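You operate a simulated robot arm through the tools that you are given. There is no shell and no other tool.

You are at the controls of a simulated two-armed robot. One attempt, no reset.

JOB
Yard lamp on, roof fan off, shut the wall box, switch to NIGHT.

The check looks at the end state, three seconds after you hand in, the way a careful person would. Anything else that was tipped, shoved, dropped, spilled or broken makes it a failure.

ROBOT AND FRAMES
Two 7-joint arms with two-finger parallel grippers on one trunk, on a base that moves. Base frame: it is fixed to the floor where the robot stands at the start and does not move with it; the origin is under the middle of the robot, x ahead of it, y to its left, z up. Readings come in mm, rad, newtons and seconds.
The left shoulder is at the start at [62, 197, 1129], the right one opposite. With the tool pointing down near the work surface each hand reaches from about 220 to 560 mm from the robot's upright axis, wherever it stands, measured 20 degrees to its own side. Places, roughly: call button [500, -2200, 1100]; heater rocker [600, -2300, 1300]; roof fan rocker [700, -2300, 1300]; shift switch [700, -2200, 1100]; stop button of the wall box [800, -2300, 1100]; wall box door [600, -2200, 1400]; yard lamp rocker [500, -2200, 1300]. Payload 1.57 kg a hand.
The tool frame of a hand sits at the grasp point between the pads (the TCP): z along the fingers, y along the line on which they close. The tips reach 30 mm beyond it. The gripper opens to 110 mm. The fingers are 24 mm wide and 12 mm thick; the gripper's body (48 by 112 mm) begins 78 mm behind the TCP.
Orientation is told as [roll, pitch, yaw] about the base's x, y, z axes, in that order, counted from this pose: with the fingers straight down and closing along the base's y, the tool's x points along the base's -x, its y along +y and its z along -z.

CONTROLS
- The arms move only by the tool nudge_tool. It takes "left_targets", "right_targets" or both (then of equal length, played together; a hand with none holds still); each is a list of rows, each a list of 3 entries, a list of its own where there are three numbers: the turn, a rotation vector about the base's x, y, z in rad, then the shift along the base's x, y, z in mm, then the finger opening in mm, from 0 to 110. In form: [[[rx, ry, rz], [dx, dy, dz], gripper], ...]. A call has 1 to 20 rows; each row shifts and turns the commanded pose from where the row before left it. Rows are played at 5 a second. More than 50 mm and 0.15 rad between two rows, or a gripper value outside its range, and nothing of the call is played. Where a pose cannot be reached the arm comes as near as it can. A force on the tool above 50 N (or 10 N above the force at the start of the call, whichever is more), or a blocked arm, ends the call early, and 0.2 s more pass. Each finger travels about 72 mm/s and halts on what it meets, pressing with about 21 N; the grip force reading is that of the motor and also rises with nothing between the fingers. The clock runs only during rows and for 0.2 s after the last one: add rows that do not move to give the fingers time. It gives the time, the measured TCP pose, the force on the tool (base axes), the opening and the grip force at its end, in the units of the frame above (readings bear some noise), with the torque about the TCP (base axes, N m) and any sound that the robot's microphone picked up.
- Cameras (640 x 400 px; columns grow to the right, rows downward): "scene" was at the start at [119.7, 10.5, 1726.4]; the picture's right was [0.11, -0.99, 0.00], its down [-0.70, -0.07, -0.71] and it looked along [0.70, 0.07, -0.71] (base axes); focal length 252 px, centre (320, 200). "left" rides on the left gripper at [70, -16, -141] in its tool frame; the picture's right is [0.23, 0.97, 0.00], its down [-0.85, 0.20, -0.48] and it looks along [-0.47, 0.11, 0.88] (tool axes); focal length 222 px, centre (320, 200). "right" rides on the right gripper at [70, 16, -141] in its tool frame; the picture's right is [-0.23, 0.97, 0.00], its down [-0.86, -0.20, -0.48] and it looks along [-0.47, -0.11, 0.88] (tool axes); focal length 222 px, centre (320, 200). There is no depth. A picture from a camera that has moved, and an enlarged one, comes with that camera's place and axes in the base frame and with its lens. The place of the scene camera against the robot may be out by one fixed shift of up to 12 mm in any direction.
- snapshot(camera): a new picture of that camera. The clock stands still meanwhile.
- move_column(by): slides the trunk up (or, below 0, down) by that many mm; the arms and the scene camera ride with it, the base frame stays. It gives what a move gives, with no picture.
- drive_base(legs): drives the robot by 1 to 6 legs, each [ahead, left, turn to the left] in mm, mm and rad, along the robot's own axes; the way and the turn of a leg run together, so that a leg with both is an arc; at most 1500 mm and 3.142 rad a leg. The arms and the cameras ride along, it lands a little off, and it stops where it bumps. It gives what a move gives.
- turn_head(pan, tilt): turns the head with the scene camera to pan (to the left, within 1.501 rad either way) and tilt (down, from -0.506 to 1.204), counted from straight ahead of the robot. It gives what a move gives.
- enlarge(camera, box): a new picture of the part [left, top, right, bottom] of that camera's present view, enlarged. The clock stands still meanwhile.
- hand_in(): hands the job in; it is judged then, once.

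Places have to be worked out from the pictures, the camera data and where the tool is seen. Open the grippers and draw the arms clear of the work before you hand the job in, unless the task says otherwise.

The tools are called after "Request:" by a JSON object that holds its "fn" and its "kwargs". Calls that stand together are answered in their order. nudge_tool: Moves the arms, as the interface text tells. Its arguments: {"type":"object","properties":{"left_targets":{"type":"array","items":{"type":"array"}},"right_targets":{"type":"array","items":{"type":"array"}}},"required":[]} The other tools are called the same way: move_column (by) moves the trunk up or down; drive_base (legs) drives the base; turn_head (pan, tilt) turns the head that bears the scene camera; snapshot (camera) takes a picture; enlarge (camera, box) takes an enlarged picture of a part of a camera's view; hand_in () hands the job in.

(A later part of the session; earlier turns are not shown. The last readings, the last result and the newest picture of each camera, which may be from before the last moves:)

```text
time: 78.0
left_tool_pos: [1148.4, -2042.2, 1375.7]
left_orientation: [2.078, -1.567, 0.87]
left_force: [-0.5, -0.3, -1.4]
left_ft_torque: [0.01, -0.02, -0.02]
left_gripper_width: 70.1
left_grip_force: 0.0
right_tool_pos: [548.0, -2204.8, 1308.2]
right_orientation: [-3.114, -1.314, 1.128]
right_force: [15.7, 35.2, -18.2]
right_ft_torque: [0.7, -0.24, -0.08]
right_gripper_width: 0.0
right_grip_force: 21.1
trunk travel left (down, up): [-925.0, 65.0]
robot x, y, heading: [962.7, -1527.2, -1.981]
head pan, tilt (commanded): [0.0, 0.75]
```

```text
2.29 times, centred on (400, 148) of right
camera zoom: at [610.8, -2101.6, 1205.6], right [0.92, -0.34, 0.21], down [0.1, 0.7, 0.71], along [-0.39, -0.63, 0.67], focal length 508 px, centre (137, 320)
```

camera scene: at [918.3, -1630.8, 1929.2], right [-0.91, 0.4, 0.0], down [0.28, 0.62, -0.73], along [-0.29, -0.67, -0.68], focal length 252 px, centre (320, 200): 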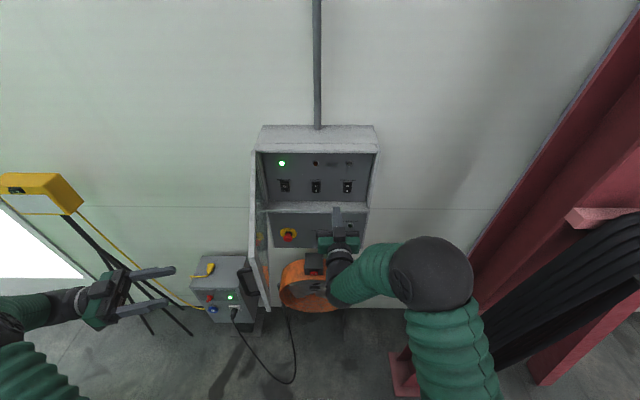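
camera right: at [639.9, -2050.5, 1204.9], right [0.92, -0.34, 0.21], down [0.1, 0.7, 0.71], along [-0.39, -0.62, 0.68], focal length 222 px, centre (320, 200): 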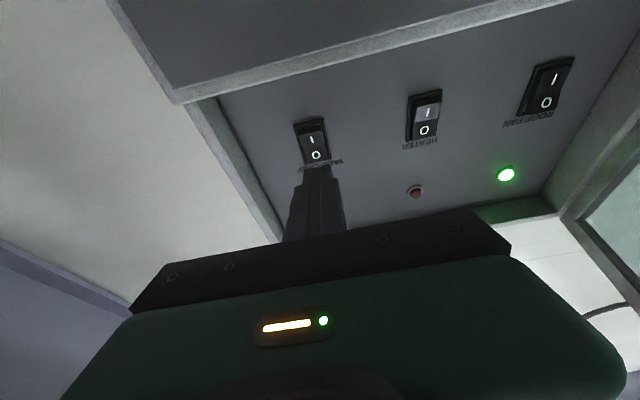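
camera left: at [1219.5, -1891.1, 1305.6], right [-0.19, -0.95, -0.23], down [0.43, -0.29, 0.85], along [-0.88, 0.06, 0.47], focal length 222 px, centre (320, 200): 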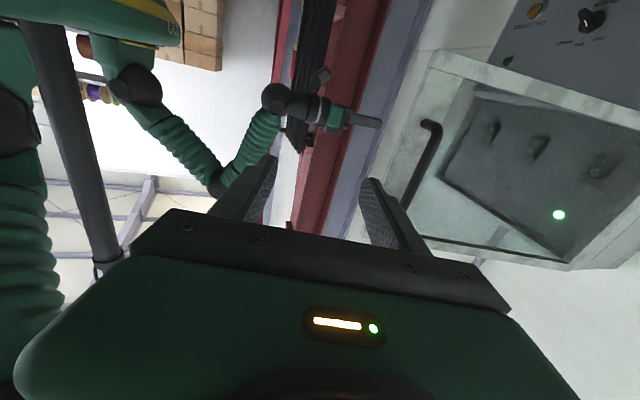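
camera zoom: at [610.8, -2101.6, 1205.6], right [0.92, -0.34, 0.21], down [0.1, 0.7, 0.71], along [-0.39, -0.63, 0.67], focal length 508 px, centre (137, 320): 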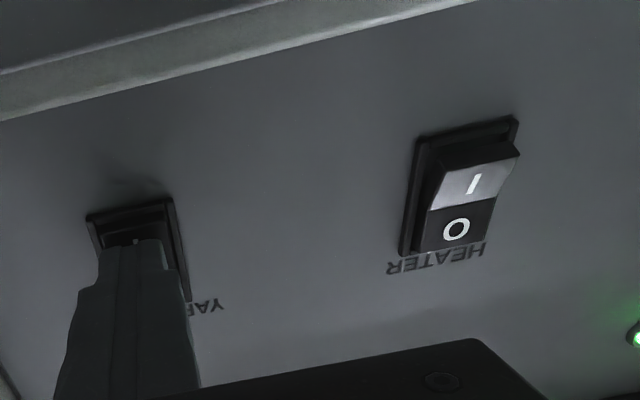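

The YARD LAMP indicator lights white, so that rocker is on. I withdraw, then turn the tool to pitch down and yaw left, and move over in front of ROOF FAN, staying about 125 mm out.

Request:
{"fn": "nudge_tool", "kwargs": {"right_targets": [[[0, 0, 0], [6, 13.7, 0], 0], [[0, 0, 0], [15, 34.1, 0], 0], [[0, 0, 0], [16, 36.4, 0], 0], [[0, 0, 0], [16, 36.4, 0], 0], [[0.1092, -0.048, 0], [0, 0, 6], 0], [[0.1092, -0.048, 0], [0, 0, 6], 0], [[0.1092, -0.048, 0], [0, 0, 6], 0], [[0.1092, -0.048, 0], [0, 0, 6], 0], [[0, 0, 0.0583], [28.1, -12.4, 0], 0], [[0, 0, 0.0583], [28.1, -12.4, 0], 0], [[0, 0, 0.0583], [28.1, -12.4, 0], 0], [[0, 0, 0.0583], [28.1, -12.4, 0], 0], [[0, 0, 0.0583], [28.1, -12.4, 0], 0], [[0, 0, 0.0583], [28.1, -12.4, 0], 0], [[0, 0, 0], [0, 0, 0], 0], [[0, 0, 0], [0, 0, 0], 0], [[0, 0, 0], [0, 0, 0], 0]]}}

Request:
{"fn": "snapshot", "kwargs": {"camera": "right"}}

Request:
{"fn": "snapshot", "kwargs": {"camera": "scene"}}

Request:
{"fn": "enlarge", "kwargs": {"camera": "scene", "box": [240, 120, 400, 260]}}

```text
time: 81.6
left_tool_pos: [1145.9, -2049.4, 1373.4]
left_orientation: [-1.737, -1.566, -1.598]
left_force: [0.0, -0.1, 0.1]
left_ft_torque: [0.01, 0.02, 0.01]
left_gripper_width: 70.0
left_grip_force: 0.1
right_tool_pos: [766.5, -2166.5, 1334.0]
right_orientation: [-0.034, -1.353, -1.604]
right_force: [0.1, 0.0, 0.6]
right_ft_torque: [0.0, 0.0, 0.05]
right_gripper_width: 0.0
right_grip_force: 20.8
trunk travel left (down, up): [-925.0, 65.0]
robot x, y, heading: [960.6, -1527.4, -1.987]
head pan, tilt (commanded): [0.0, 0.75]
```

```text
taken
camera right: at [791.8, -2014.4, 1294.6], right [0.97, -0.11, 0.21], down [-0.17, 0.29, 0.94], along [-0.17, -0.95, 0.27], focal length 222 px, centre (320, 200)
```

right: 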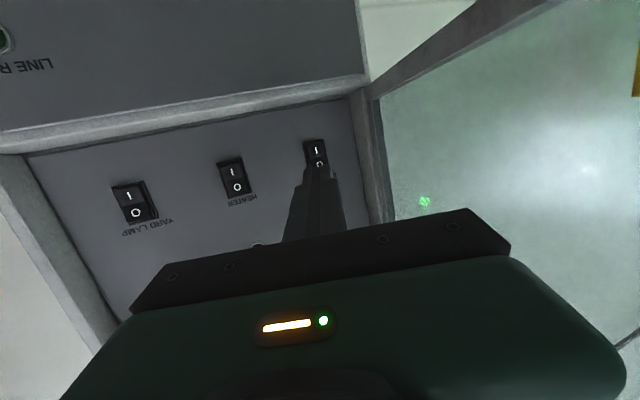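

```text
taken
camera scene: at [924.3, -1633.5, 1929.2], right [-0.91, 0.4, 0.0], down [0.27, 0.63, -0.73], along [-0.3, -0.67, -0.68], focal length 252 px, centre (320, 200)
```

scene: 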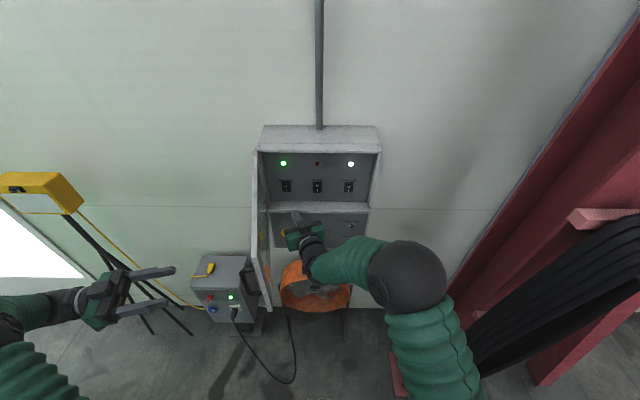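

```text
2.86 times, centred on (320, 190) of scene
camera zoom: at [924.3, -1633.5, 1929.2], right [-0.91, 0.4, 0.0], down [0.27, 0.63, -0.73], along [-0.3, -0.67, -0.68], focal length 720 px, centre (320, 229)
```

zoom: 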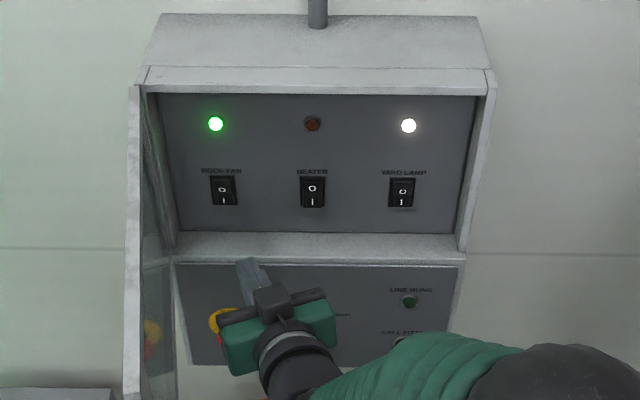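

YARD LAMP stays lit. The tool is now at -66 mm, 115 mm out, z 1334, yawed 0.35 left and pitched 0.22 down; I enlarge the right camera to locate the ROOF FAN rocker.

Request:
{"fn": "enlarge", "kwargs": {"camera": "right", "box": [200, 100, 440, 250]}}

```text
2.67 times, centred on (320, 175) of right
camera zoom: at [791.8, -2014.4, 1294.6], right [0.97, -0.11, 0.21], down [-0.17, 0.29, 0.94], along [-0.17, -0.95, 0.27], focal length 592 px, centre (320, 267)
```

zoom: 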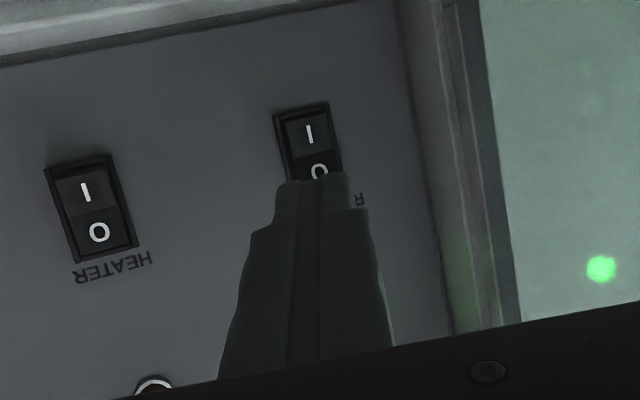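

The ROOF FAN rocker is at -114 mm, z 1321, and the tool's line leads right onto its upper half. I lower 2.5 mm, advance 100 mm along the tool heading and then go on in small steps.

Request:
{"fn": "nudge_tool", "kwargs": {"right_targets": [[[0, 0, 0], [-1.7, -24.9, -2.5], 0], [[0, 0, 0], [-1.7, -24.9, 0], 0], [[0, 0, 0], [-1.7, -24.9, 0], 0], [[0, 0, 0], [-1.7, -24.9, 0], 0], [[0, 0, 0], [-0.7, -10, 0], 0], [[0, 0, 0], [0, 0, 0], 0], [[0, 0, 0], [0, 0, 0], 0]]}}

Request:
{"fn": "enlarge", "kwargs": {"camera": "right", "box": [200, 100, 440, 250]}}

Request:
{"fn": "enlarge", "kwargs": {"camera": "scene", "box": [240, 120, 400, 260]}}

```text
time: 83.2
left_tool_pos: [1145.5, -2048.9, 1373.5]
left_orientation: [-1.78, -1.567, -1.555]
left_force: [0.0, -0.4, 0.6]
left_ft_torque: [-0.02, 0.01, 0.0]
left_gripper_width: 70.1
left_grip_force: 0.2
right_tool_pos: [759.9, -2276.1, 1331.3]
right_orientation: [-0.033, -1.354, -1.602]
right_force: [0.1, 0.4, 1.0]
right_ft_torque: [-0.01, -0.05, -0.04]
right_gripper_width: 0.0
right_grip_force: 20.9
trunk travel left (down, up): [-925.0, 65.0]
robot x, y, heading: [962.2, -1522.9, -1.988]
head pan, tilt (commanded): [0.0, 0.75]
```

```text
2.67 times, centred on (320, 175) of right
camera zoom: at [785.5, -2123.0, 1292.9], right [0.97, -0.11, 0.21], down [-0.17, 0.29, 0.94], along [-0.17, -0.95, 0.27], focal length 592 px, centre (320, 267)
```

zoom: 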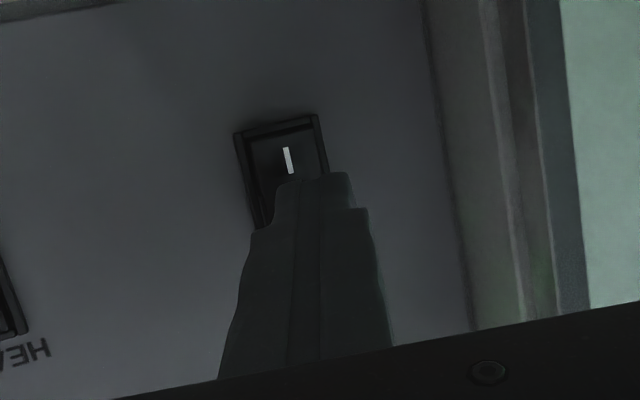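

```text
2.86 times, centred on (320, 190) of scene
camera zoom: at [924.7, -1633.7, 1929.2], right [-0.91, 0.4, 0.0], down [0.27, 0.63, -0.73], along [-0.3, -0.67, -0.68], focal length 720 px, centre (320, 229)
```

zoom: 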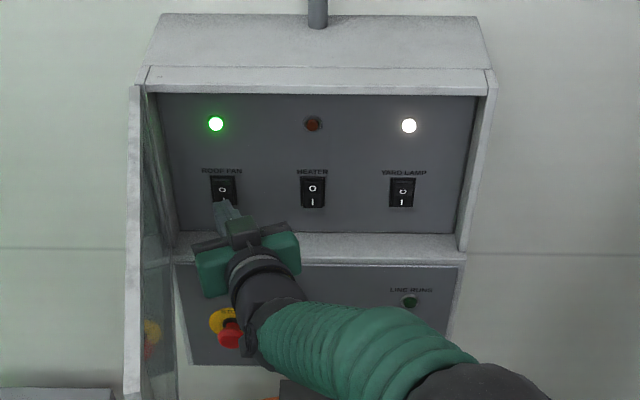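

The tip is about 18 mm short of the rocker with its leading corner on the upper half. I shift 3 mm right and press on in 4 mm steps.

Request:
{"fn": "nudge_tool", "kwargs": {"right_targets": [[[0, 0, 0], [-2.7, 1.2, 0], 0], [[0, 0, 0], [-0.3, -4, 0], 0], [[0, 0, 0], [-0.3, -4, 0], 0], [[0, 0, 0], [-0.3, -4, 0], 0], [[0, 0, 0], [-0.3, -4, 0], 0], [[0, 0, 0], [-0.3, -4, 0], 0], [[0, 0, 0], [-0.2, -3, 0], 0], [[0, 0, 0], [-0.2, -3, 0], 0], [[0, 0, 0], [-0.2, -3, 0], 0], [[0, 0, 0], [0, 0, 0], 0]]}}

Request:
{"fn": "enlarge", "kwargs": {"camera": "scene", "box": [240, 120, 400, 260]}}

Request:
{"fn": "enlarge", "kwargs": {"camera": "right", "box": [200, 100, 440, 250]}}

```text
time: 85.4
left_tool_pos: [1147.3, -2043.9, 1376.5]
left_orientation: [1.506, -1.568, 1.441]
left_force: [0.1, 0.5, -0.2]
left_ft_torque: [0.0, -0.03, 0.02]
left_gripper_width: 70.2
left_grip_force: 0.1
right_tool_pos: [756.5, -2299.2, 1330.5]
right_orientation: [-0.033, -1.351, -1.602]
right_force: [2.7, 24.3, -7.0]
right_ft_torque: [0.1, -0.07, -0.23]
right_gripper_width: 0.0
right_grip_force: 21.0
trunk travel left (down, up): [-925.0, 65.0]
robot x, y, heading: [962.7, -1526.6, -1.987]
head pan, tilt (commanded): [0.0, 0.75]
```

```text
2.86 times, centred on (320, 190) of scene
camera zoom: at [924.0, -1623.2, 1929.6], right [-0.91, 0.4, 0.0], down [0.27, 0.62, -0.73], along [-0.3, -0.67, -0.68], focal length 720 px, centre (320, 229)
```

zoom: 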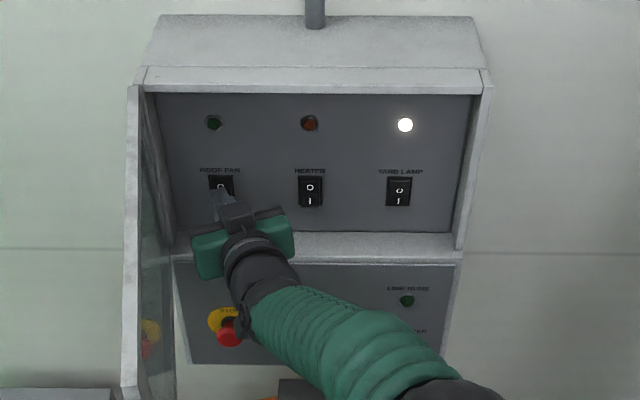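

```text
2.67 times, centred on (320, 175) of right
camera zoom: at [780.8, -2145.6, 1293.1], right [0.97, -0.11, 0.21], down [-0.17, 0.29, 0.94], along [-0.17, -0.95, 0.26], focal length 592 px, centre (320, 267)
```

zoom: 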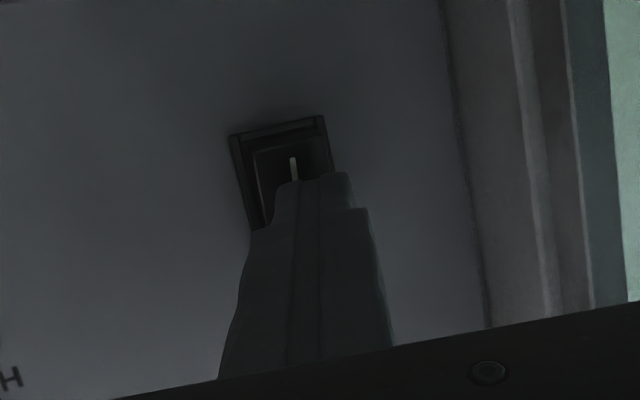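

The ROOF FAN lamp has gone out and YARD LAMP stays lit. I withdraw the right hand straight back along its heading, then to the right.

Request:
{"fn": "nudge_tool", "kwargs": {"right_targets": [[[0, 0, 0], [0.9, 13, 0], 0], [[0, 0, 0], [1.8, 26, 0], 0], [[0, 0, 0], [1.8, 26, 0], 0], [[0, 0, 0], [1.8, 26, 0], 0], [[0, 0, 0], [1.8, 26, 0], 0], [[0, 0, -0.0583], [-20, 30, 5], 0], [[0, 0, -0.0583], [-20, 30, 5], 0], [[0, 0, -0.0583], [-20, 30, 5], 0], [[0, 0, -0.0583], [-20, 30, 5], 0], [[0, 0, -0.0583], [-20, 30, 5], 0], [[0, 0, -0.0583], [-20, 30, 5], 0], [[-0.1, 0.044, 0], [-20, 9, 5], 0], [[-0.1, 0.044, 0], [-20, 9, 5], 0], [[0, 0, 0], [0, 0, 0], 0], [[0, 0, 0], [0, 0, 0], 0]]}}

Request:
{"fn": "snapshot", "kwargs": {"camera": "scene"}}

Request:
{"fn": "enlarge", "kwargs": {"camera": "scene", "box": [240, 120, 400, 260]}}

```text
time: 88.6
left_tool_pos: [1147.1, -2049.2, 1374.3]
left_orientation: [-2.07, -1.571, -1.265]
left_force: [-0.1, -0.3, -0.1]
left_ft_torque: [0.02, -0.01, 0.02]
left_gripper_width: 70.0
left_grip_force: 0.1
right_tool_pos: [604.1, -1988.3, 1371.8]
right_orientation: [-1.8, -1.563, -0.185]
right_force: [-0.2, -0.1, 0.2]
right_ft_torque: [-0.02, 0.0, -0.05]
right_gripper_width: 0.0
right_grip_force: 21.2
trunk travel left (down, up): [-925.0, 65.0]
robot x, y, heading: [963.6, -1523.1, -1.986]
head pan, tilt (commanded): [0.0, 0.75]
```

```text
taken
camera scene: at [925.3, -1631.5, 1929.3], right [-0.91, 0.4, 0.0], down [0.27, 0.63, -0.73], along [-0.3, -0.67, -0.68], focal length 252 px, centre (320, 200)
```

scene: 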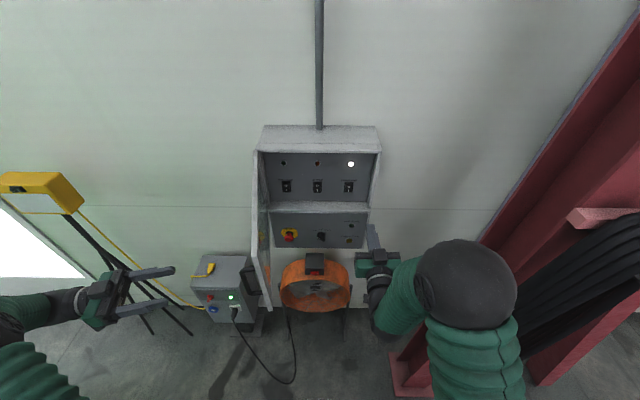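

```text
2.86 times, centred on (320, 190) of scene
camera zoom: at [925.3, -1631.5, 1929.3], right [-0.91, 0.4, 0.0], down [0.27, 0.63, -0.73], along [-0.3, -0.67, -0.68], focal length 720 px, centre (320, 229)
```

zoom: 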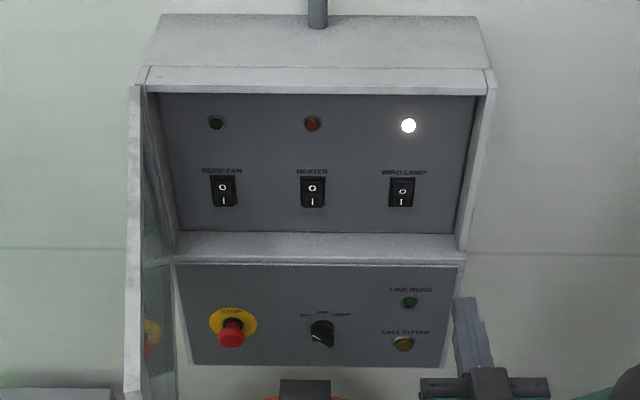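

Both rockers are as wanted and the heater is untouched. To close the door I go back to where I opened it from: 125 mm back and 129 mm right.

Request:
{"fn": "drive_base", "kwargs": {"legs": [[-125, -129, 0]]}}

Request:
{"fn": "nudge_tool", "kwargs": {"right_targets": [[[0, 0, 0], [0, 0, 0], 0], [[0, 0, 0], [0, 0, 0], 0], [[0.1307, -0.0575, 0], [-2, 18, 0], 0], [[0.1307, -0.0575, 0], [-2, 18, 0], 0], [[0.1307, -0.0575, 0], [-3, 22, 0], 0], [[0.1307, -0.0575, 0], [-3, 25, 0], 0], [[0.1307, -0.0575, 0], [-3, 25, 0], 0], [[0.1307, -0.0575, 0], [-3, 25, 0], 0], [[0.1307, -0.0575, 0], [-3, 25, 0], 0], [[0.1307, -0.0575, 0], [-3, 25, 0], 0], [[0.1307, -0.0575, 0], [-3, 25, 0], 0], [[0.1307, -0.0575, 0], [-3, 25, 0], 0], [[0.1307, -0.0575, 0], [-3, 25, 0], 0], [[0, 0, 0], [0, 0, 0], 0], [[0, 0, 0], [0, 0, 0], 0]]}}

Request:
{"fn": "snapshot", "kwargs": {"camera": "scene"}}

Request:
{"fn": "snapshot", "kwargs": {"camera": "left"}}

```text
time: 90.1
left_tool_pos: [1089.3, -1890.7, 1367.9]
left_orientation: [-2.424, -1.558, -0.911]
left_force: [-0.5, -0.2, -1.4]
left_ft_torque: [0.02, 0.08, 0.03]
left_gripper_width: 69.8
left_grip_force: 0.0
right_tool_pos: [547.9, -1831.6, 1370.0]
right_orientation: [-1.462, -1.554, -0.523]
right_force: [-0.1, -0.2, 0.2]
right_ft_torque: [0.02, -0.02, -0.01]
right_gripper_width: 0.0
right_grip_force: 21.5
trunk travel left (down, up): [-925.0, 65.0]
robot x, y, heading: [895.1, -1359.3, -1.984]
head pan, tilt (commanded): [0.0, 0.75]
```

```text
time: 93.3
left_tool_pos: [1072.4, -1877.6, 1375.8]
left_orientation: [-0.261, -1.566, -3.07]
left_force: [0.4, 0.5, 0.7]
left_ft_torque: [0.02, -0.02, 0.03]
left_gripper_width: 70.4
left_grip_force: 0.0
right_tool_pos: [496.7, -1566.3, 1371.6]
right_orientation: [0.004, -0.001, -1.982]
right_force: [0.2, -0.1, -0.1]
right_ft_torque: [0.0, -0.01, 0.0]
right_gripper_width: 0.0
right_grip_force: 20.8
right hand out of reach, approached as far as the arm can: row 5
trunk travel left (down, up): [-925.0, 65.0]
robot x, y, heading: [895.4, -1358.3, -1.987]
head pan, tilt (commanded): [0.0, 0.75]
```

```text
taken
camera scene: at [850.8, -1462.3, 1929.3], right [-0.92, 0.4, 0.0], down [0.28, 0.62, -0.73], along [-0.29, -0.67, -0.68], focal length 252 px, centre (320, 200)
```

scene: 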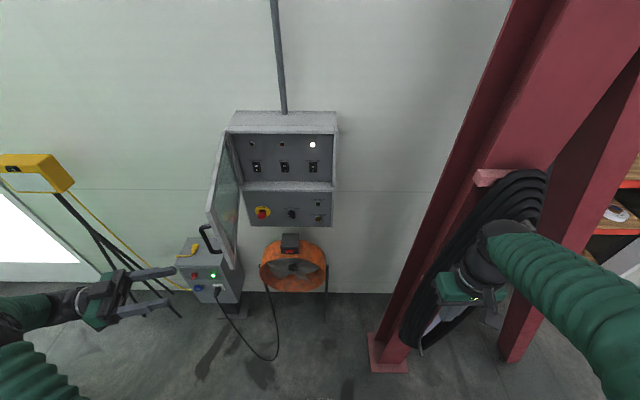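

```text
taken
camera left: at [1213.8, -1888.3, 1309.2], right [-0.18, -0.96, -0.23], down [0.43, -0.29, 0.86], along [-0.88, 0.06, 0.46], focal length 222 px, centre (320, 200)
```

left: 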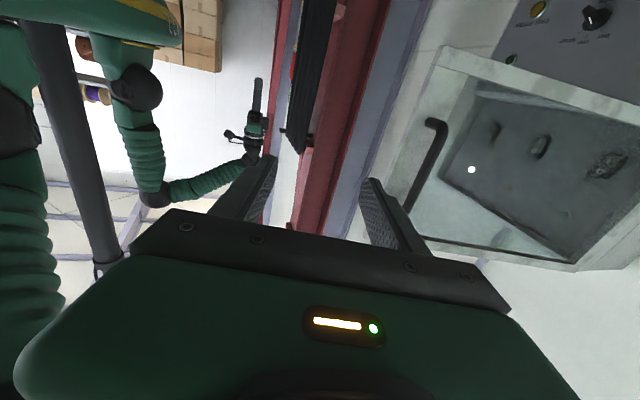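

The door and handle look unchanged in the left-hand view. I retrace the left hand's path back to just left of the handle, with the fingers opened to 90 mm.

Request:
{"fn": "nudge_tool", "kwargs": {"left_targets": [[[0, 0, 0], [-10.9, -28.4, -0.4], 90], [[0, 0, 0], [-10.9, -28.4, -0.4], 90], [[0, 0, 0], [-10.9, -28.4, -0.4], 90], [[0, 0, 0], [-10.9, -28.4, -0.4], 90], [[0, 0, 0], [0, 0, 0], 90], [[0, 0, 0], [0, 0, 0], 90]]}}

Request:
{"fn": "snapshot", "kwargs": {"camera": "left"}}

```text
time: 94.7
left_tool_pos: [1032.9, -1993.1, 1374.3]
left_orientation: [-0.992, -1.57, -2.34]
left_force: [-0.3, -0.5, -0.3]
left_ft_torque: [-0.02, 0.02, 0.02]
left_gripper_width: 90.0
left_grip_force: 0.0
right_tool_pos: [500.4, -1567.4, 1372.7]
right_orientation: [0.0, -0.003, -1.982]
right_force: [-0.1, -0.5, 0.1]
right_ft_torque: [0.01, 0.02, -0.03]
right_gripper_width: 0.0
right_grip_force: 21.1
trunk travel left (down, up): [-925.0, 65.0]
robot x, y, heading: [893.3, -1362.9, -1.982]
head pan, tilt (commanded): [0.0, 0.75]
```

```text
taken
camera left: at [1174.3, -2003.8, 1305.9], right [-0.18, -0.96, -0.23], down [0.43, -0.29, 0.86], along [-0.88, 0.06, 0.46], focal length 222 px, centre (320, 200)
```

left: 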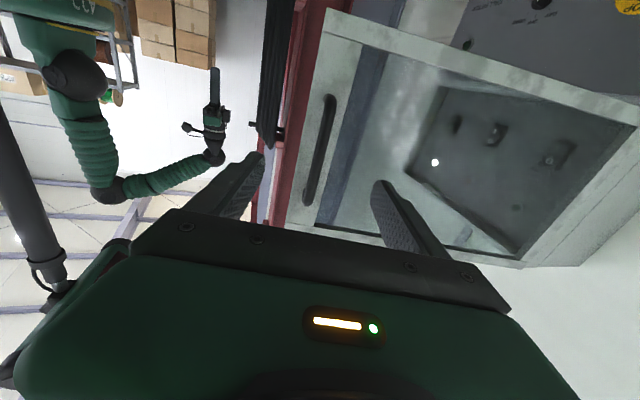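

The bar lies between the fingers. I advance 74 mm along the tool, and close on it.

Request:
{"fn": "nudge_tool", "kwargs": {"left_targets": [[[0, 0, 0], [-14.8, 3.2, 0], 90], [[0, 0, 0], [-14.8, 3.2, 0], 90], [[0, 0, 0], [-14.8, 3.2, 0], 90], [[0, 0, 0], [-14.8, 3.2, 0], 90], [[0, 0, 0], [-14.8, 3.2, 0], 90], [[0, 0, 0], [0, 0, 0], 90]]}}

Request:
{"fn": "snapshot", "kwargs": {"camera": "left"}}

```text
time: 96.1
left_tool_pos: [956.7, -1976.8, 1373.3]
left_orientation: [-0.508, -1.567, -2.824]
left_force: [0.1, 0.1, 0.0]
left_ft_torque: [0.02, 0.0, -0.02]
left_gripper_width: 89.8
left_grip_force: 0.1
right_tool_pos: [498.9, -1568.9, 1372.5]
right_orientation: [0.0, -0.003, -1.983]
right_force: [-0.1, 0.5, -0.4]
right_ft_torque: [-0.02, -0.01, 0.02]
right_gripper_width: 0.0
right_grip_force: 20.8
trunk travel left (down, up): [-925.0, 65.0]
robot x, y, heading: [895.8, -1360.9, -1.981]
head pan, tilt (commanded): [0.0, 0.75]
```

```text
taken
camera left: at [1098.8, -1987.1, 1306.3], right [-0.18, -0.96, -0.23], down [0.43, -0.29, 0.86], along [-0.88, 0.06, 0.46], focal length 222 px, centre (320, 200)
```

left: 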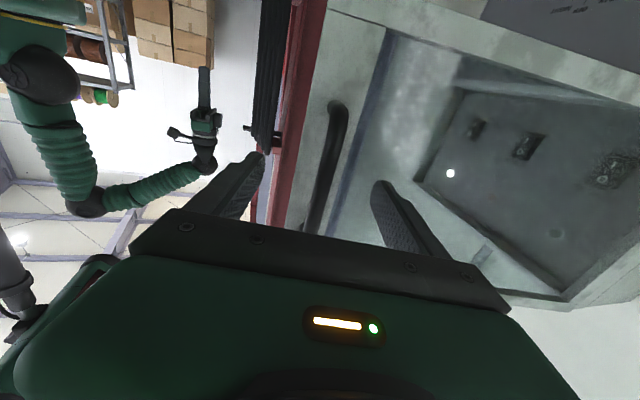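

The hand is back at the gripping pose, TCP (957,-1977,1373), with the bar between the pads. I close the fingers.

Request:
{"fn": "nudge_tool", "kwargs": {"left_targets": [[[0, 0, 0], [0, 0, 0], 50], [[0, 0, 0], [0, 0, 0], 20], [[0, 0, 0], [0, 0, 0], 0], [[0, 0, 0], [0, 0, 0], 0], [[0, 0, 0], [0, 0, 0], 0], [[0, 0, 0], [0, 0, 0], 0]]}}

```text
time: 97.5
left_tool_pos: [958.0, -1977.0, 1374.4]
left_orientation: [-0.727, -1.568, -2.604]
left_force: [-0.2, -0.1, 0.3]
left_ft_torque: [-0.18, 0.04, 0.0]
left_gripper_width: 11.8
left_grip_force: 29.1
right_tool_pos: [498.7, -1568.2, 1372.2]
right_orientation: [0.0, -0.003, -1.984]
right_force: [0.2, 0.2, -0.3]
right_ft_torque: [0.0, -0.01, -0.03]
right_gripper_width: 0.4
right_grip_force: 21.1
trunk travel left (down, up): [-925.0, 65.0]
robot x, y, heading: [892.4, -1360.2, -1.981]
head pan, tilt (commanded): [0.0, 0.75]
```

The grip is firm (11.8 mm). I swing the door back along the reversed arc, first to about 0.88 rad.

Request:
{"fn": "nudge_tool", "kwargs": {"left_targets": [[[0, 0, 0.06], [-22.0, 6.8, 0], 0], [[0, 0, 0.06], [-22.4, 5.4, 0], 0], [[0, 0, 0.06], [-22.7, 4.1, 0], 0], [[0, 0, 0.06], [-22.9, 2.7, 0], 0], [[0, 0, 0.06], [-23.0, 1.3, 0], 0], [[0, 0, 0.06], [-23.0, -0.1, 0], 0], [[0, 0, 0.06], [-23.0, -1.5, 0], 0], [[0, 0, 0.06], [-22.9, -2.8, 0], 0], [[0, 0, 0], [0, 0, 0], 0], [[0, 0, 0], [0, 0, 0], 0]]}}

Request:
{"fn": "snapshot", "kwargs": {"camera": "scene"}}

```text
time: 99.7
left_tool_pos: [772.3, -1958.1, 1372.1]
left_orientation: [-0.194, -1.564, -2.66]
left_force: [-1.1, 10.1, -16.1]
left_ft_torque: [-0.02, -0.38, -0.01]
left_gripper_width: 11.8
left_grip_force: 28.7
right_tool_pos: [497.1, -1567.0, 1371.7]
right_orientation: [0.003, -0.002, -1.983]
right_force: [-0.3, 0.1, -0.5]
right_ft_torque: [-0.01, 0.02, -0.01]
right_gripper_width: 0.1
right_grip_force: 21.0
trunk travel left (down, up): [-925.0, 65.0]
robot x, y, heading: [897.1, -1357.4, -1.993]
head pan, tilt (commanded): [0.0, 0.75]
```

```text
taken
camera scene: at [851.2, -1463.5, 1929.1], right [-0.92, 0.4, 0.0], down [0.28, 0.62, -0.73], along [-0.29, -0.67, -0.68], focal length 252 px, centre (320, 200)
```

scene: 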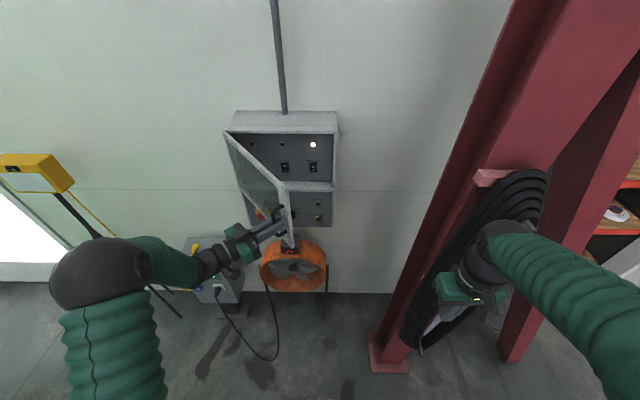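

The door swings along well at 0.88 rad. I carry on to about 0.4 rad, easing 2 mm outward and down.

Request:
{"fn": "nudge_tool", "kwargs": {"left_targets": [[[0, 0, 0.06], [-22.7, -2.8, -1], 0], [[0, 0, 0.06], [-22.4, -5.0, -1], 0], [[0, 0, 0.06], [-22.0, -6.9, 0], 0], [[0, 0, 0.06], [-21.5, -8.2, 0], 0], [[0, 0, 0.06], [-21.0, -9.4, 0], 0], [[0, 0, 0.06], [-20.4, -10.7, 0], 0], [[0, 0, 0.06], [-19.7, -11.9, 0], 0], [[0, 0, 0.06], [-19.0, -13.1, 0], 0], [[0, 0, 0], [0, 0, 0], 0], [[0, 0, 0], [0, 0, 0], 0]]}}

Request:
{"fn": "snapshot", "kwargs": {"camera": "scene"}}

```text
time: 101.9
left_tool_pos: [606.7, -2028.2, 1373.0]
left_orientation: [0.103, -1.568, -2.473]
left_force: [-1.0, 0.7, 10.4]
left_ft_torque: [-0.32, 0.22, 0.0]
left_gripper_width: 11.7
left_grip_force: 29.3
right_tool_pos: [498.1, -1567.0, 1372.9]
right_orientation: [0.001, -0.003, -1.983]
right_force: [0.1, 0.2, -0.2]
right_ft_torque: [0.02, 0.0, 0.03]
right_gripper_width: 0.1
right_grip_force: 21.1
trunk travel left (down, up): [-925.0, 65.0]
robot x, y, heading: [893.9, -1359.3, -1.987]
head pan, tilt (commanded): [0.0, 0.75]
```

```text
taken
camera scene: at [854.1, -1461.6, 1929.5], right [-0.92, 0.4, 0.0], down [0.27, 0.62, -0.73], along [-0.29, -0.67, -0.68], focal length 252 px, centre (320, 200)
```

scene: 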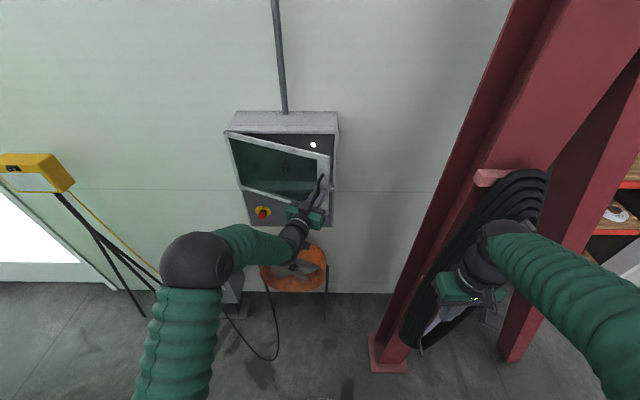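

The door is at about 0.4 rad. I bring it the rest of the way to closed along the arc, the last part slowly.

Request:
{"fn": "nudge_tool", "kwargs": {"left_targets": [[[0, 0, 0.05], [-15.0, -11.7, 1], 0], [[0, 0, 0.05], [-14.5, -12.5, 0], 0], [[0, 0, 0.05], [-13.8, -13.2, 0], 0], [[0, 0, 0.05], [-13.1, -13.9, 0], 0], [[0, 0, 0.05], [-12.4, -14.5, 0], 0], [[0, 0, 0.05], [-11.7, -15.1, 0], 0], [[0, 0, 0.025], [-5.5, -7.8, 0], 0], [[0, 0, 0.025], [-5.4, -7.9, 0], 0], [[0, 0, 0.025], [-5.1, -8.1, 0], 0], [[0, 0, 0.025], [-5.0, -8.1, 0], 0], [[0, 0, 0], [0, 0, 0], 0], [[0, 0, 0], [0, 0, 0], 0]]}}

Request:
{"fn": "snapshot", "kwargs": {"camera": "scene"}}

Request:
{"fn": "snapshot", "kwargs": {"camera": "left"}}

```text
time: 104.5
left_tool_pos: [503.2, -2140.5, 1372.7]
left_orientation: [-0.13, -1.568, -1.842]
left_force: [5.1, 7.4, 0.7]
left_ft_torque: [-0.01, -0.07, 0.03]
left_gripper_width: 11.7
left_grip_force: 29.1
right_tool_pos: [498.0, -1565.8, 1372.5]
right_orientation: [0.004, -0.005, -1.983]
right_force: [0.0, 0.3, 0.0]
right_ft_torque: [0.02, 0.04, 0.0]
right_gripper_width: 0.0
right_grip_force: 21.2
trunk travel left (down, up): [-925.0, 65.0]
robot x, y, heading: [894.8, -1361.0, -1.983]
head pan, tilt (commanded): [0.0, 0.75]
```

```text
taken
camera scene: at [853.6, -1461.4, 1929.4], right [-0.92, 0.4, 0.0], down [0.28, 0.62, -0.73], along [-0.29, -0.67, -0.68], focal length 252 px, centre (320, 200)
```

scene: 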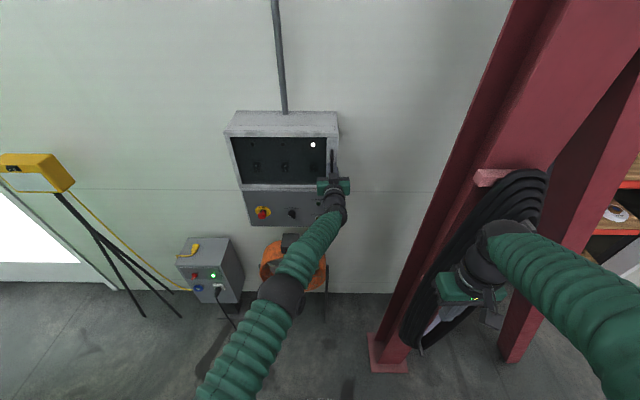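

```text
taken
camera left: at [544.3, -2002.9, 1305.6], right [0.9, -0.38, -0.23], down [0.37, 0.36, 0.86], along [-0.24, -0.85, 0.46], focal length 222 px, centre (320, 200)
```

left: 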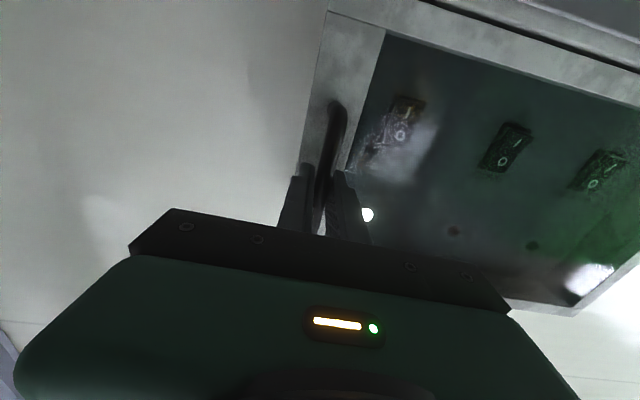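

The door looks shut, with about 9 N pushing back. I press 6 mm further to seat it, and then open the fingers.

Request:
{"fn": "nudge_tool", "kwargs": {"left_targets": [[[0, 0, 0], [-1.2, -2.75, 0], 0], [[0, 0, 0], [-1.2, -2.75, 0], 0], [[0, 0, 0], [0, 0, 0], 0], [[0, 0, 0], [0, 0, 0], 0]]}}

Request:
{"fn": "nudge_tool", "kwargs": {"left_targets": [[[0, 0, 0], [1.2, 2.75, 0], 20], [[0, 0, 0], [0, 0, 0], 50], [[0, 0, 0], [0, 0, 0], 80], [[0, 0, 0], [0, 0, 0], 100], [[0, 0, 0], [0, 0, 0], 100]]}}

Request:
{"fn": "snapshot", "kwargs": {"camera": "left"}}

```text
time: 105.5
left_tool_pos: [502.7, -2140.9, 1375.0]
left_orientation: [-0.085, -1.568, -1.889]
left_force: [7.4, 16.1, -8.0]
left_ft_torque: [-0.01, -0.04, 0.05]
left_gripper_width: 12.0
left_grip_force: 29.1
left hand out of reach, approached as far as the arm can: row 2
right_tool_pos: [498.8, -1563.8, 1373.0]
right_orientation: [0.002, -0.007, -1.983]
right_force: [-0.2, -0.2, 0.3]
right_ft_torque: [-0.02, -0.01, 0.01]
right_gripper_width: 0.0
right_grip_force: 20.8
trunk travel left (down, up): [-925.0, 65.0]
robot x, y, heading: [896.0, -1360.6, -1.986]
head pan, tilt (commanded): [0.0, 0.75]
```

```text
time: 106.7
left_tool_pos: [503.4, -2142.3, 1373.9]
left_orientation: [0.018, -1.566, -1.989]
left_force: [0.4, -0.1, 0.1]
left_ft_torque: [0.04, 0.02, -0.01]
left_gripper_width: 99.9
left_grip_force: 0.1
right_tool_pos: [497.1, -1566.5, 1373.1]
right_orientation: [0.001, -0.002, -1.983]
right_force: [-0.5, 0.2, -0.1]
right_ft_torque: [-0.01, 0.02, -0.03]
right_gripper_width: 0.0
right_grip_force: 21.0
trunk travel left (down, up): [-925.0, 65.0]
robot x, y, heading: [892.3, -1358.9, -1.986]
head pan, tilt (commanded): [0.0, 0.75]
```

```text
taken
camera left: at [542.7, -2005.3, 1305.7], right [0.9, -0.38, -0.23], down [0.37, 0.36, 0.86], along [-0.24, -0.85, 0.46], focal length 222 px, centre (320, 200)
```

left: 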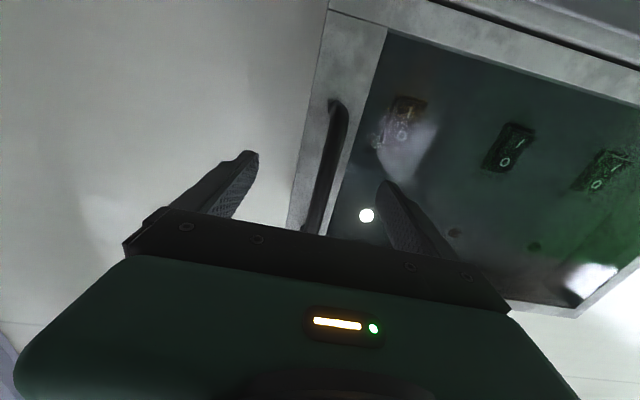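

The push met a firm 18 N, so the door is seated; the fingers are open. I draw the left hand straight back 150 mm.

Request:
{"fn": "nudge_tool", "kwargs": {"left_targets": [[[0, 0, 0], [6, 13.7, 0], 100], [[0, 0, 0], [10.1, 22.9, 0], 100], [[0, 0, 0], [10.1, 22.9, 0], 100], [[0, 0, 0], [10.1, 22.9, 0], 100], [[0, 0, 0], [10.1, 22.9, 0], 100], [[0, 0, 0], [10.1, 22.9, 0], 100], [[0, 0, 0], [0, 0, 0], 100], [[0, 0, 0], [0, 0, 0], 100]]}}

Request:
{"fn": "enlarge", "kwargs": {"camera": "scene", "box": [200, 90, 380, 250]}}

Request:
{"fn": "snapshot", "kwargs": {"camera": "left"}}

```text
time: 108.5
left_tool_pos: [559.1, -2014.5, 1372.3]
left_orientation: [0.005, -1.565, -1.974]
left_force: [-0.4, 0.1, 0.3]
left_ft_torque: [-0.01, -0.01, -0.03]
left_gripper_width: 99.9
left_grip_force: 0.0
right_tool_pos: [496.9, -1569.0, 1372.3]
right_orientation: [0.001, -0.002, -1.983]
right_force: [0.0, -0.1, -0.4]
right_ft_torque: [0.02, -0.04, 0.0]
right_gripper_width: 0.0
right_grip_force: 21.0
trunk travel left (down, up): [-925.0, 65.0]
robot x, y, heading: [894.1, -1359.3, -1.987]
head pan, tilt (commanded): [0.0, 0.75]
```

```text
2.50 times, centred on (290, 170) of scene
camera zoom: at [850.5, -1466.0, 1929.1], right [-0.92, 0.4, 0.0], down [0.28, 0.63, -0.73], along [-0.29, -0.67, -0.68], focal length 630 px, centre (395, 275)
```

zoom: 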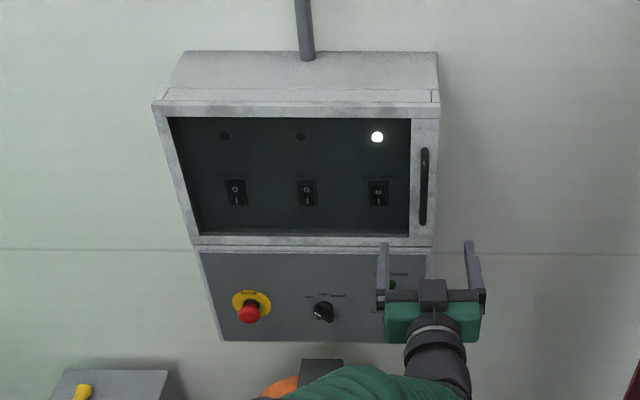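

```text
taken
camera left: at [599.4, -1876.7, 1305.1], right [0.9, -0.38, -0.23], down [0.37, 0.36, 0.86], along [-0.24, -0.85, 0.46], focal length 222 px, centre (320, 200)
```

left: 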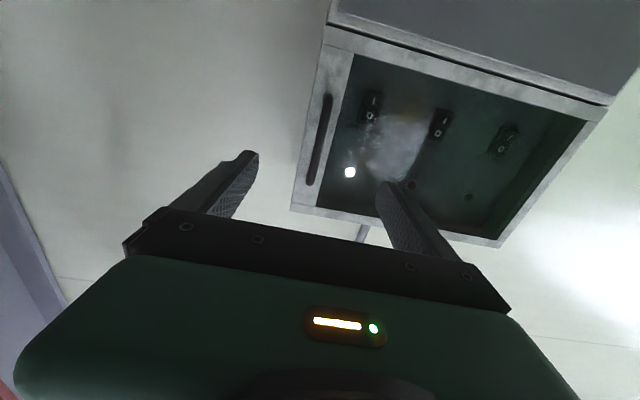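

The door is shut and only YARD LAMP is lit. Next is the shift knob, at about 8 mm right and z 1105: I centre the left hand on it at 230 mm out and then lower the trunk 230 mm.

Request:
{"fn": "nudge_tool", "kwargs": {"left_targets": [[[0, 0, 0], [31, -2.7, 0], 80], [[0, 0, 0], [31, -2.7, 0], 60], [[0, 0, 0], [31, -2.7, 0], 60], [[0, 0, 0], [31, -2.7, 0], 60], [[0, 0, 0], [31, -2.7, 0], 60], [[0, 0, 0], [31, -2.7, 0], 60], [[0, 0, 0], [0, 0, 0], 60], [[0, 0, 0], [0, 0, 0], 60]]}}

Request:
{"fn": "move_column", "kwargs": {"by": -230}}

Request:
{"fn": "snapshot", "kwargs": {"camera": "left"}}

Request:
{"fn": "snapshot", "kwargs": {"camera": "scene"}}

```text
time: 110.3
left_tool_pos: [746.4, -2029.6, 1371.5]
left_orientation: [-0.046, -1.567, -1.929]
left_force: [-0.9, 0.5, 0.3]
left_ft_torque: [-0.02, -0.02, 0.0]
left_gripper_width: 60.0
left_grip_force: 0.0
right_tool_pos: [496.8, -1568.8, 1371.6]
right_orientation: [0.002, -0.003, -1.982]
right_force: [-0.5, 0.5, 0.1]
right_ft_torque: [-0.01, 0.0, -0.01]
right_gripper_width: 0.0
right_grip_force: 21.3
trunk travel left (down, up): [-925.0, 65.0]
robot x, y, heading: [894.7, -1361.7, -1.986]
head pan, tilt (commanded): [0.0, 0.75]
```

```text
time: 112.7
left_tool_pos: [746.7, -2029.8, 1142.3]
left_orientation: [-0.099, -1.567, -1.874]
left_force: [0.1, -0.5, -0.3]
left_ft_torque: [0.0, 0.01, 0.01]
left_gripper_width: 60.0
left_grip_force: 0.1
right_tool_pos: [498.6, -1566.9, 1141.7]
right_orientation: [0.001, -0.001, -1.982]
right_force: [0.0, -0.3, 0.2]
right_ft_torque: [0.0, -0.01, 0.01]
right_gripper_width: 0.0
right_grip_force: 20.8
trunk travel left (down, up): [-695.0, 295.0]
robot x, y, heading: [897.0, -1356.6, -1.989]
head pan, tilt (commanded): [0.0, 0.75]
```

```text
taken
camera left: at [786.6, -1892.3, 1075.3], right [0.9, -0.38, -0.23], down [0.37, 0.36, 0.86], along [-0.24, -0.85, 0.46], focal length 222 px, centre (320, 200)
```

left: 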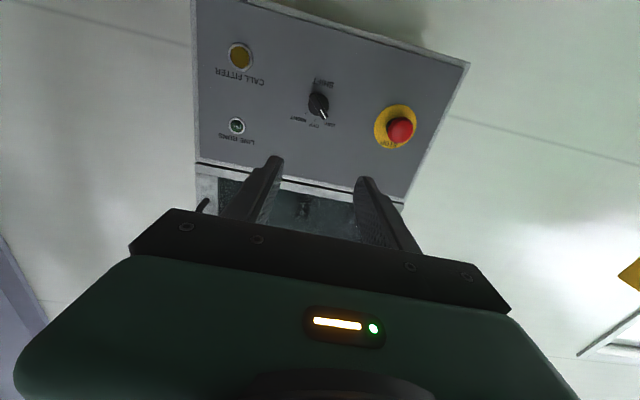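

```text
taken
camera scene: at [852.6, -1464.5, 1699.2], right [-0.92, 0.4, 0.0], down [0.28, 0.63, -0.73], along [-0.29, -0.67, -0.68], focal length 252 px, centre (320, 200)
```

scene: 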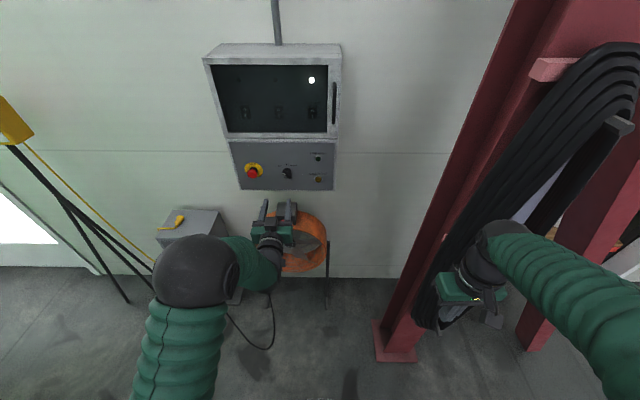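

Both hands came down cleanly, and the left camera looks squarely at the lower panel. I enlarge the knob and lay out its place before moving closer.

Request:
{"fn": "enlarge", "kwargs": {"camera": "left", "box": [190, 20, 450, 180]}}

Request:
{"fn": "enlarge", "kwargs": {"camera": "scene", "box": [230, 130, 350, 215]}}

```text
2.46 times, centred on (320, 100) of left
camera zoom: at [786.6, -1892.3, 1075.3], right [0.9, -0.38, -0.23], down [0.37, 0.36, 0.86], along [-0.24, -0.85, 0.46], focal length 547 px, centre (320, 446)
```

zoom: 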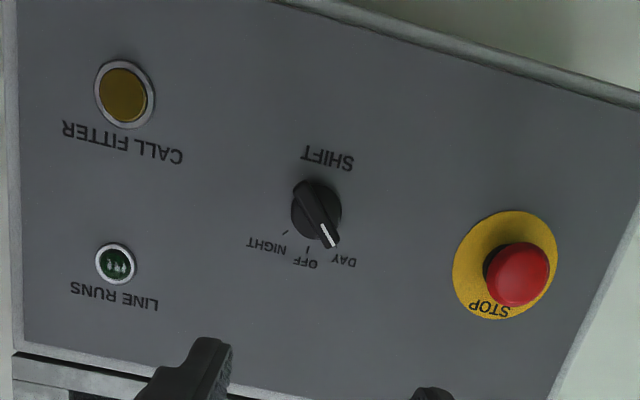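

```text
4.71 times, centred on (290, 172) of scene
camera zoom: at [852.6, -1464.5, 1699.2], right [-0.92, 0.4, 0.0], down [0.28, 0.63, -0.73], along [-0.29, -0.67, -0.68], focal length 1186 px, centre (461, 329)
```

zoom: 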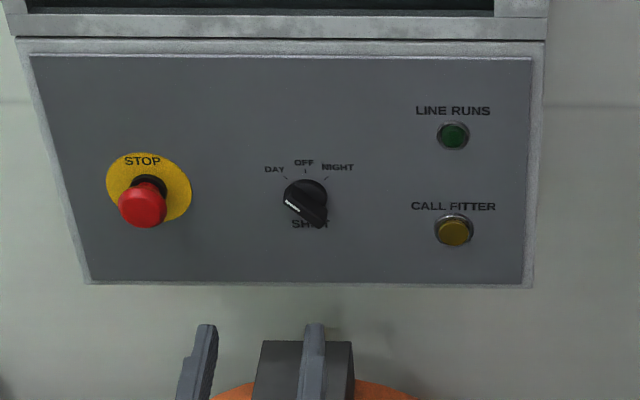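

The knob's pointer is at DAY (upper left); its centre is near 15 mm right and z 1110, with a bar about 43 by 13 mm. I drive 80 mm ahead so the left arm reaches comfortably, and let it settle.

Request:
{"fn": "drive_base", "kwargs": {"legs": [[80, 0, 0]]}}

Request:
{"fn": "nudge_tool", "kwargs": {"left_targets": [[[0, 0, 0], [0, 0, 0], 60], [[0, 0, 0], [0, 0, 0], 60], [[0, 0, 0], [0, 0, 0], 60], [[0, 0, 0], [0, 0, 0], 60], [[0, 0, 0], [0, 0, 0], 60], [[0, 0, 0], [0, 0, 0], 60], [[0, 0, 0], [0, 0, 0], 60], [[0, 0, 0], [0, 0, 0], 60], [[0, 0, 0], [0, 0, 0], 60], [[0, 0, 0], [0, 0, 0], 60], [[0, 0, 0], [0, 0, 0], 60], [[0, 0, 0], [0, 0, 0], 60]]}}

Request:
{"fn": "enlarge", "kwargs": {"camera": "left", "box": [160, 0, 480, 200]}}

Request:
{"fn": "snapshot", "kwargs": {"camera": "scene"}}

```text
time: 113.8
left_tool_pos: [715.7, -2096.1, 1145.1]
left_orientation: [-0.763, -1.571, -1.21]
left_force: [-0.9, 1.0, 0.1]
left_ft_torque: [-0.01, 0.01, 0.0]
left_gripper_width: 59.7
left_grip_force: 0.0
right_tool_pos: [467.6, -1636.3, 1143.8]
right_orientation: [0.002, -0.008, -1.984]
right_force: [0.7, 0.4, 0.7]
right_ft_torque: [-0.02, 0.01, 0.02]
right_gripper_width: 0.0
right_grip_force: 20.7
trunk travel left (down, up): [-695.0, 295.0]
robot x, y, heading: [864.6, -1429.8, -1.982]
head pan, tilt (commanded): [0.0, 0.75]
```

```text
time: 116.4
left_tool_pos: [712.7, -2101.8, 1142.6]
left_orientation: [-0.092, -1.565, -1.885]
left_force: [0.6, 0.3, -0.2]
left_ft_torque: [-0.01, -0.02, 0.03]
left_gripper_width: 60.1
left_grip_force: 0.0
right_tool_pos: [466.0, -1641.1, 1142.1]
right_orientation: [0.001, -0.002, -1.984]
right_force: [-0.4, -0.1, 1.2]
right_ft_torque: [-0.01, -0.01, 0.01]
right_gripper_width: 0.0
right_grip_force: 20.9
trunk travel left (down, up): [-695.0, 295.0]
robot x, y, heading: [859.9, -1431.3, -1.986]
head pan, tilt (commanded): [0.0, 0.75]
```

```text
2.00 times, centred on (320, 100) of left
camera zoom: at [754.1, -1964.4, 1074.9], right [0.9, -0.38, -0.23], down [0.37, 0.36, 0.86], along [-0.25, -0.85, 0.46], focal length 444 px, centre (320, 400)
```

zoom: 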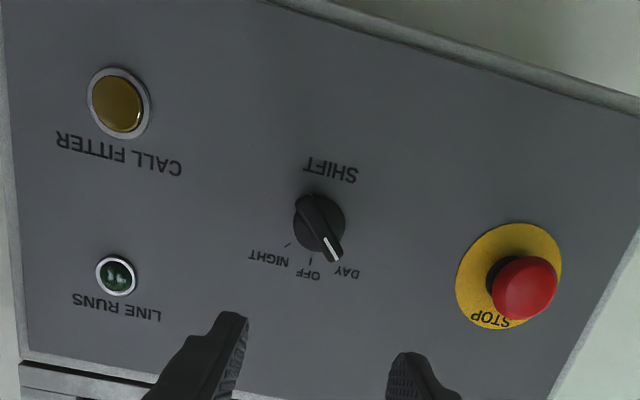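

```text
taken
camera scene: at [820.7, -1536.8, 1699.2], right [-0.92, 0.4, 0.0], down [0.28, 0.63, -0.73], along [-0.29, -0.67, -0.68], focal length 252 px, centre (320, 200)
```

scene: 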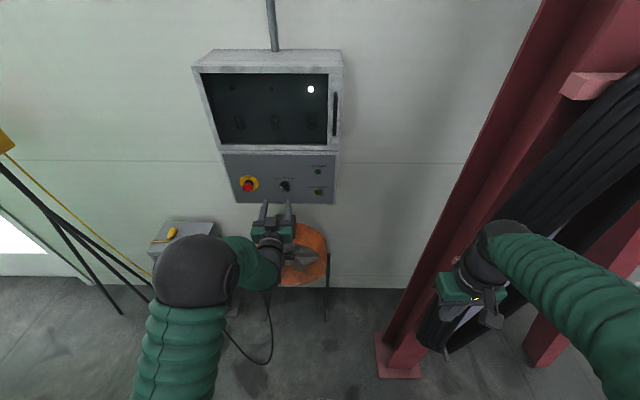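

Panel depth comes out at -8 mm, the knob centre at 15.6 mm right and z 1112.5, with its bar 45° left of upright (DAY) and NIGHT 45° right. I roll the left hand 45° counter-clockwise so it closes across the bar, and centre it at about 100 mm out.

Request:
{"fn": "nudge_tool", "kwargs": {"left_targets": [[[0.0528, 0.1199, -0.009], [-1.1, 0.5, -5], 60], [[0.0528, 0.1199, 0], [-1.1, 0.5, -5], 60], [[0.0528, 0.1199, 0], [-1, 0.4, -5], 60], [[0.0528, 0.1199, 0], [-1, 0.4, -5], 60], [[0.0528, 0.1199, 0], [-1, 0.4, -5], 60], [[0.0528, 0.1199, 0], [-1, 0.5, -5], 60], [[0, 0, 0], [-10.1, -22.9, 0], 60], [[0, 0, 0], [-10.1, -22.9, 0], 60], [[0, 0, 0], [0, 0, 0], 60], [[0, 0, 0], [0, 0, 0], 60]]}}

Request:
{"fn": "snapshot", "kwargs": {"camera": "left"}}

Request:
{"fn": "enlarge", "kwargs": {"camera": "scene", "box": [180, 120, 380, 280]}}

```text
time: 118.6
left_tool_pos: [686.4, -2144.3, 1114.6]
left_orientation: [-1.561, -0.784, -0.423]
left_force: [-0.4, -0.5, -0.4]
left_ft_torque: [0.0, 0.01, -0.02]
left_gripper_width: 59.9
left_grip_force: 0.1
right_tool_pos: [465.6, -1639.2, 1141.6]
right_orientation: [0.001, -0.001, -1.982]
right_force: [0.3, -0.1, -0.4]
right_ft_torque: [0.01, -0.01, -0.02]
right_gripper_width: 0.0
right_grip_force: 20.9
trunk travel left (down, up): [-695.0, 295.0]
robot x, y, heading: [863.7, -1437.7, -1.984]
head pan, tilt (commanded): [0.0, 0.75]
```

```text
taken
camera left: at [688.3, -1990.2, 1078.1], right [0.48, -0.21, -0.85], down [0.88, 0.13, 0.47], along [0.02, -0.97, 0.25], focal length 222 px, centre (320, 200)
```

left: 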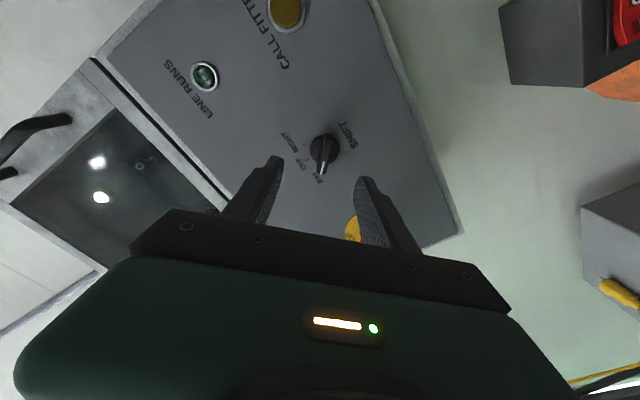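

```text
2.50 times, centred on (280, 200) of scene
camera zoom: at [820.8, -1536.8, 1699.2], right [-0.92, 0.4, 0.0], down [0.28, 0.63, -0.73], along [-0.29, -0.67, -0.68], focal length 630 px, centre (420, 200)
```

zoom: 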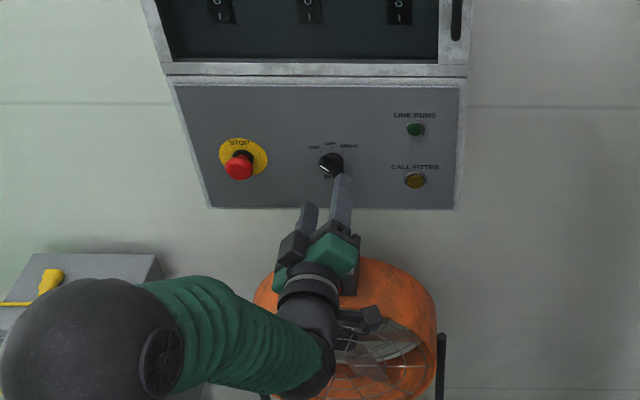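

The bar now stands square between the fingers in the left view, with the TCP at 15.8 mm right, 103 mm out, z 1114.6. I enlarge to check the centring.

Request:
{"fn": "enlarge", "kwargs": {"camera": "left", "box": [240, 90, 400, 230]}}

```text
2.86 times, centred on (320, 160) of left
camera zoom: at [688.3, -1990.2, 1078.1], right [0.48, -0.21, -0.85], down [0.88, 0.13, 0.47], along [0.02, -0.97, 0.25], focal length 635 px, centre (320, 314)
```

zoom: 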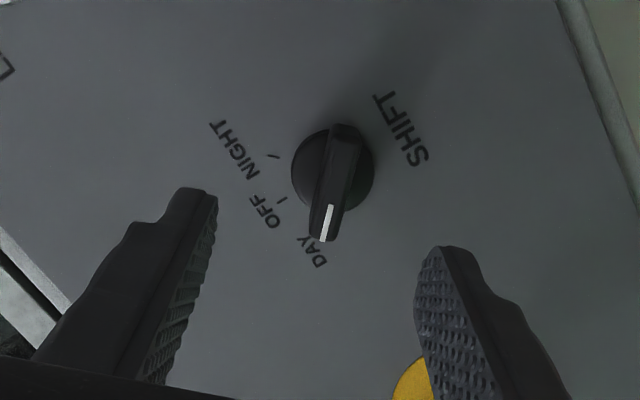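

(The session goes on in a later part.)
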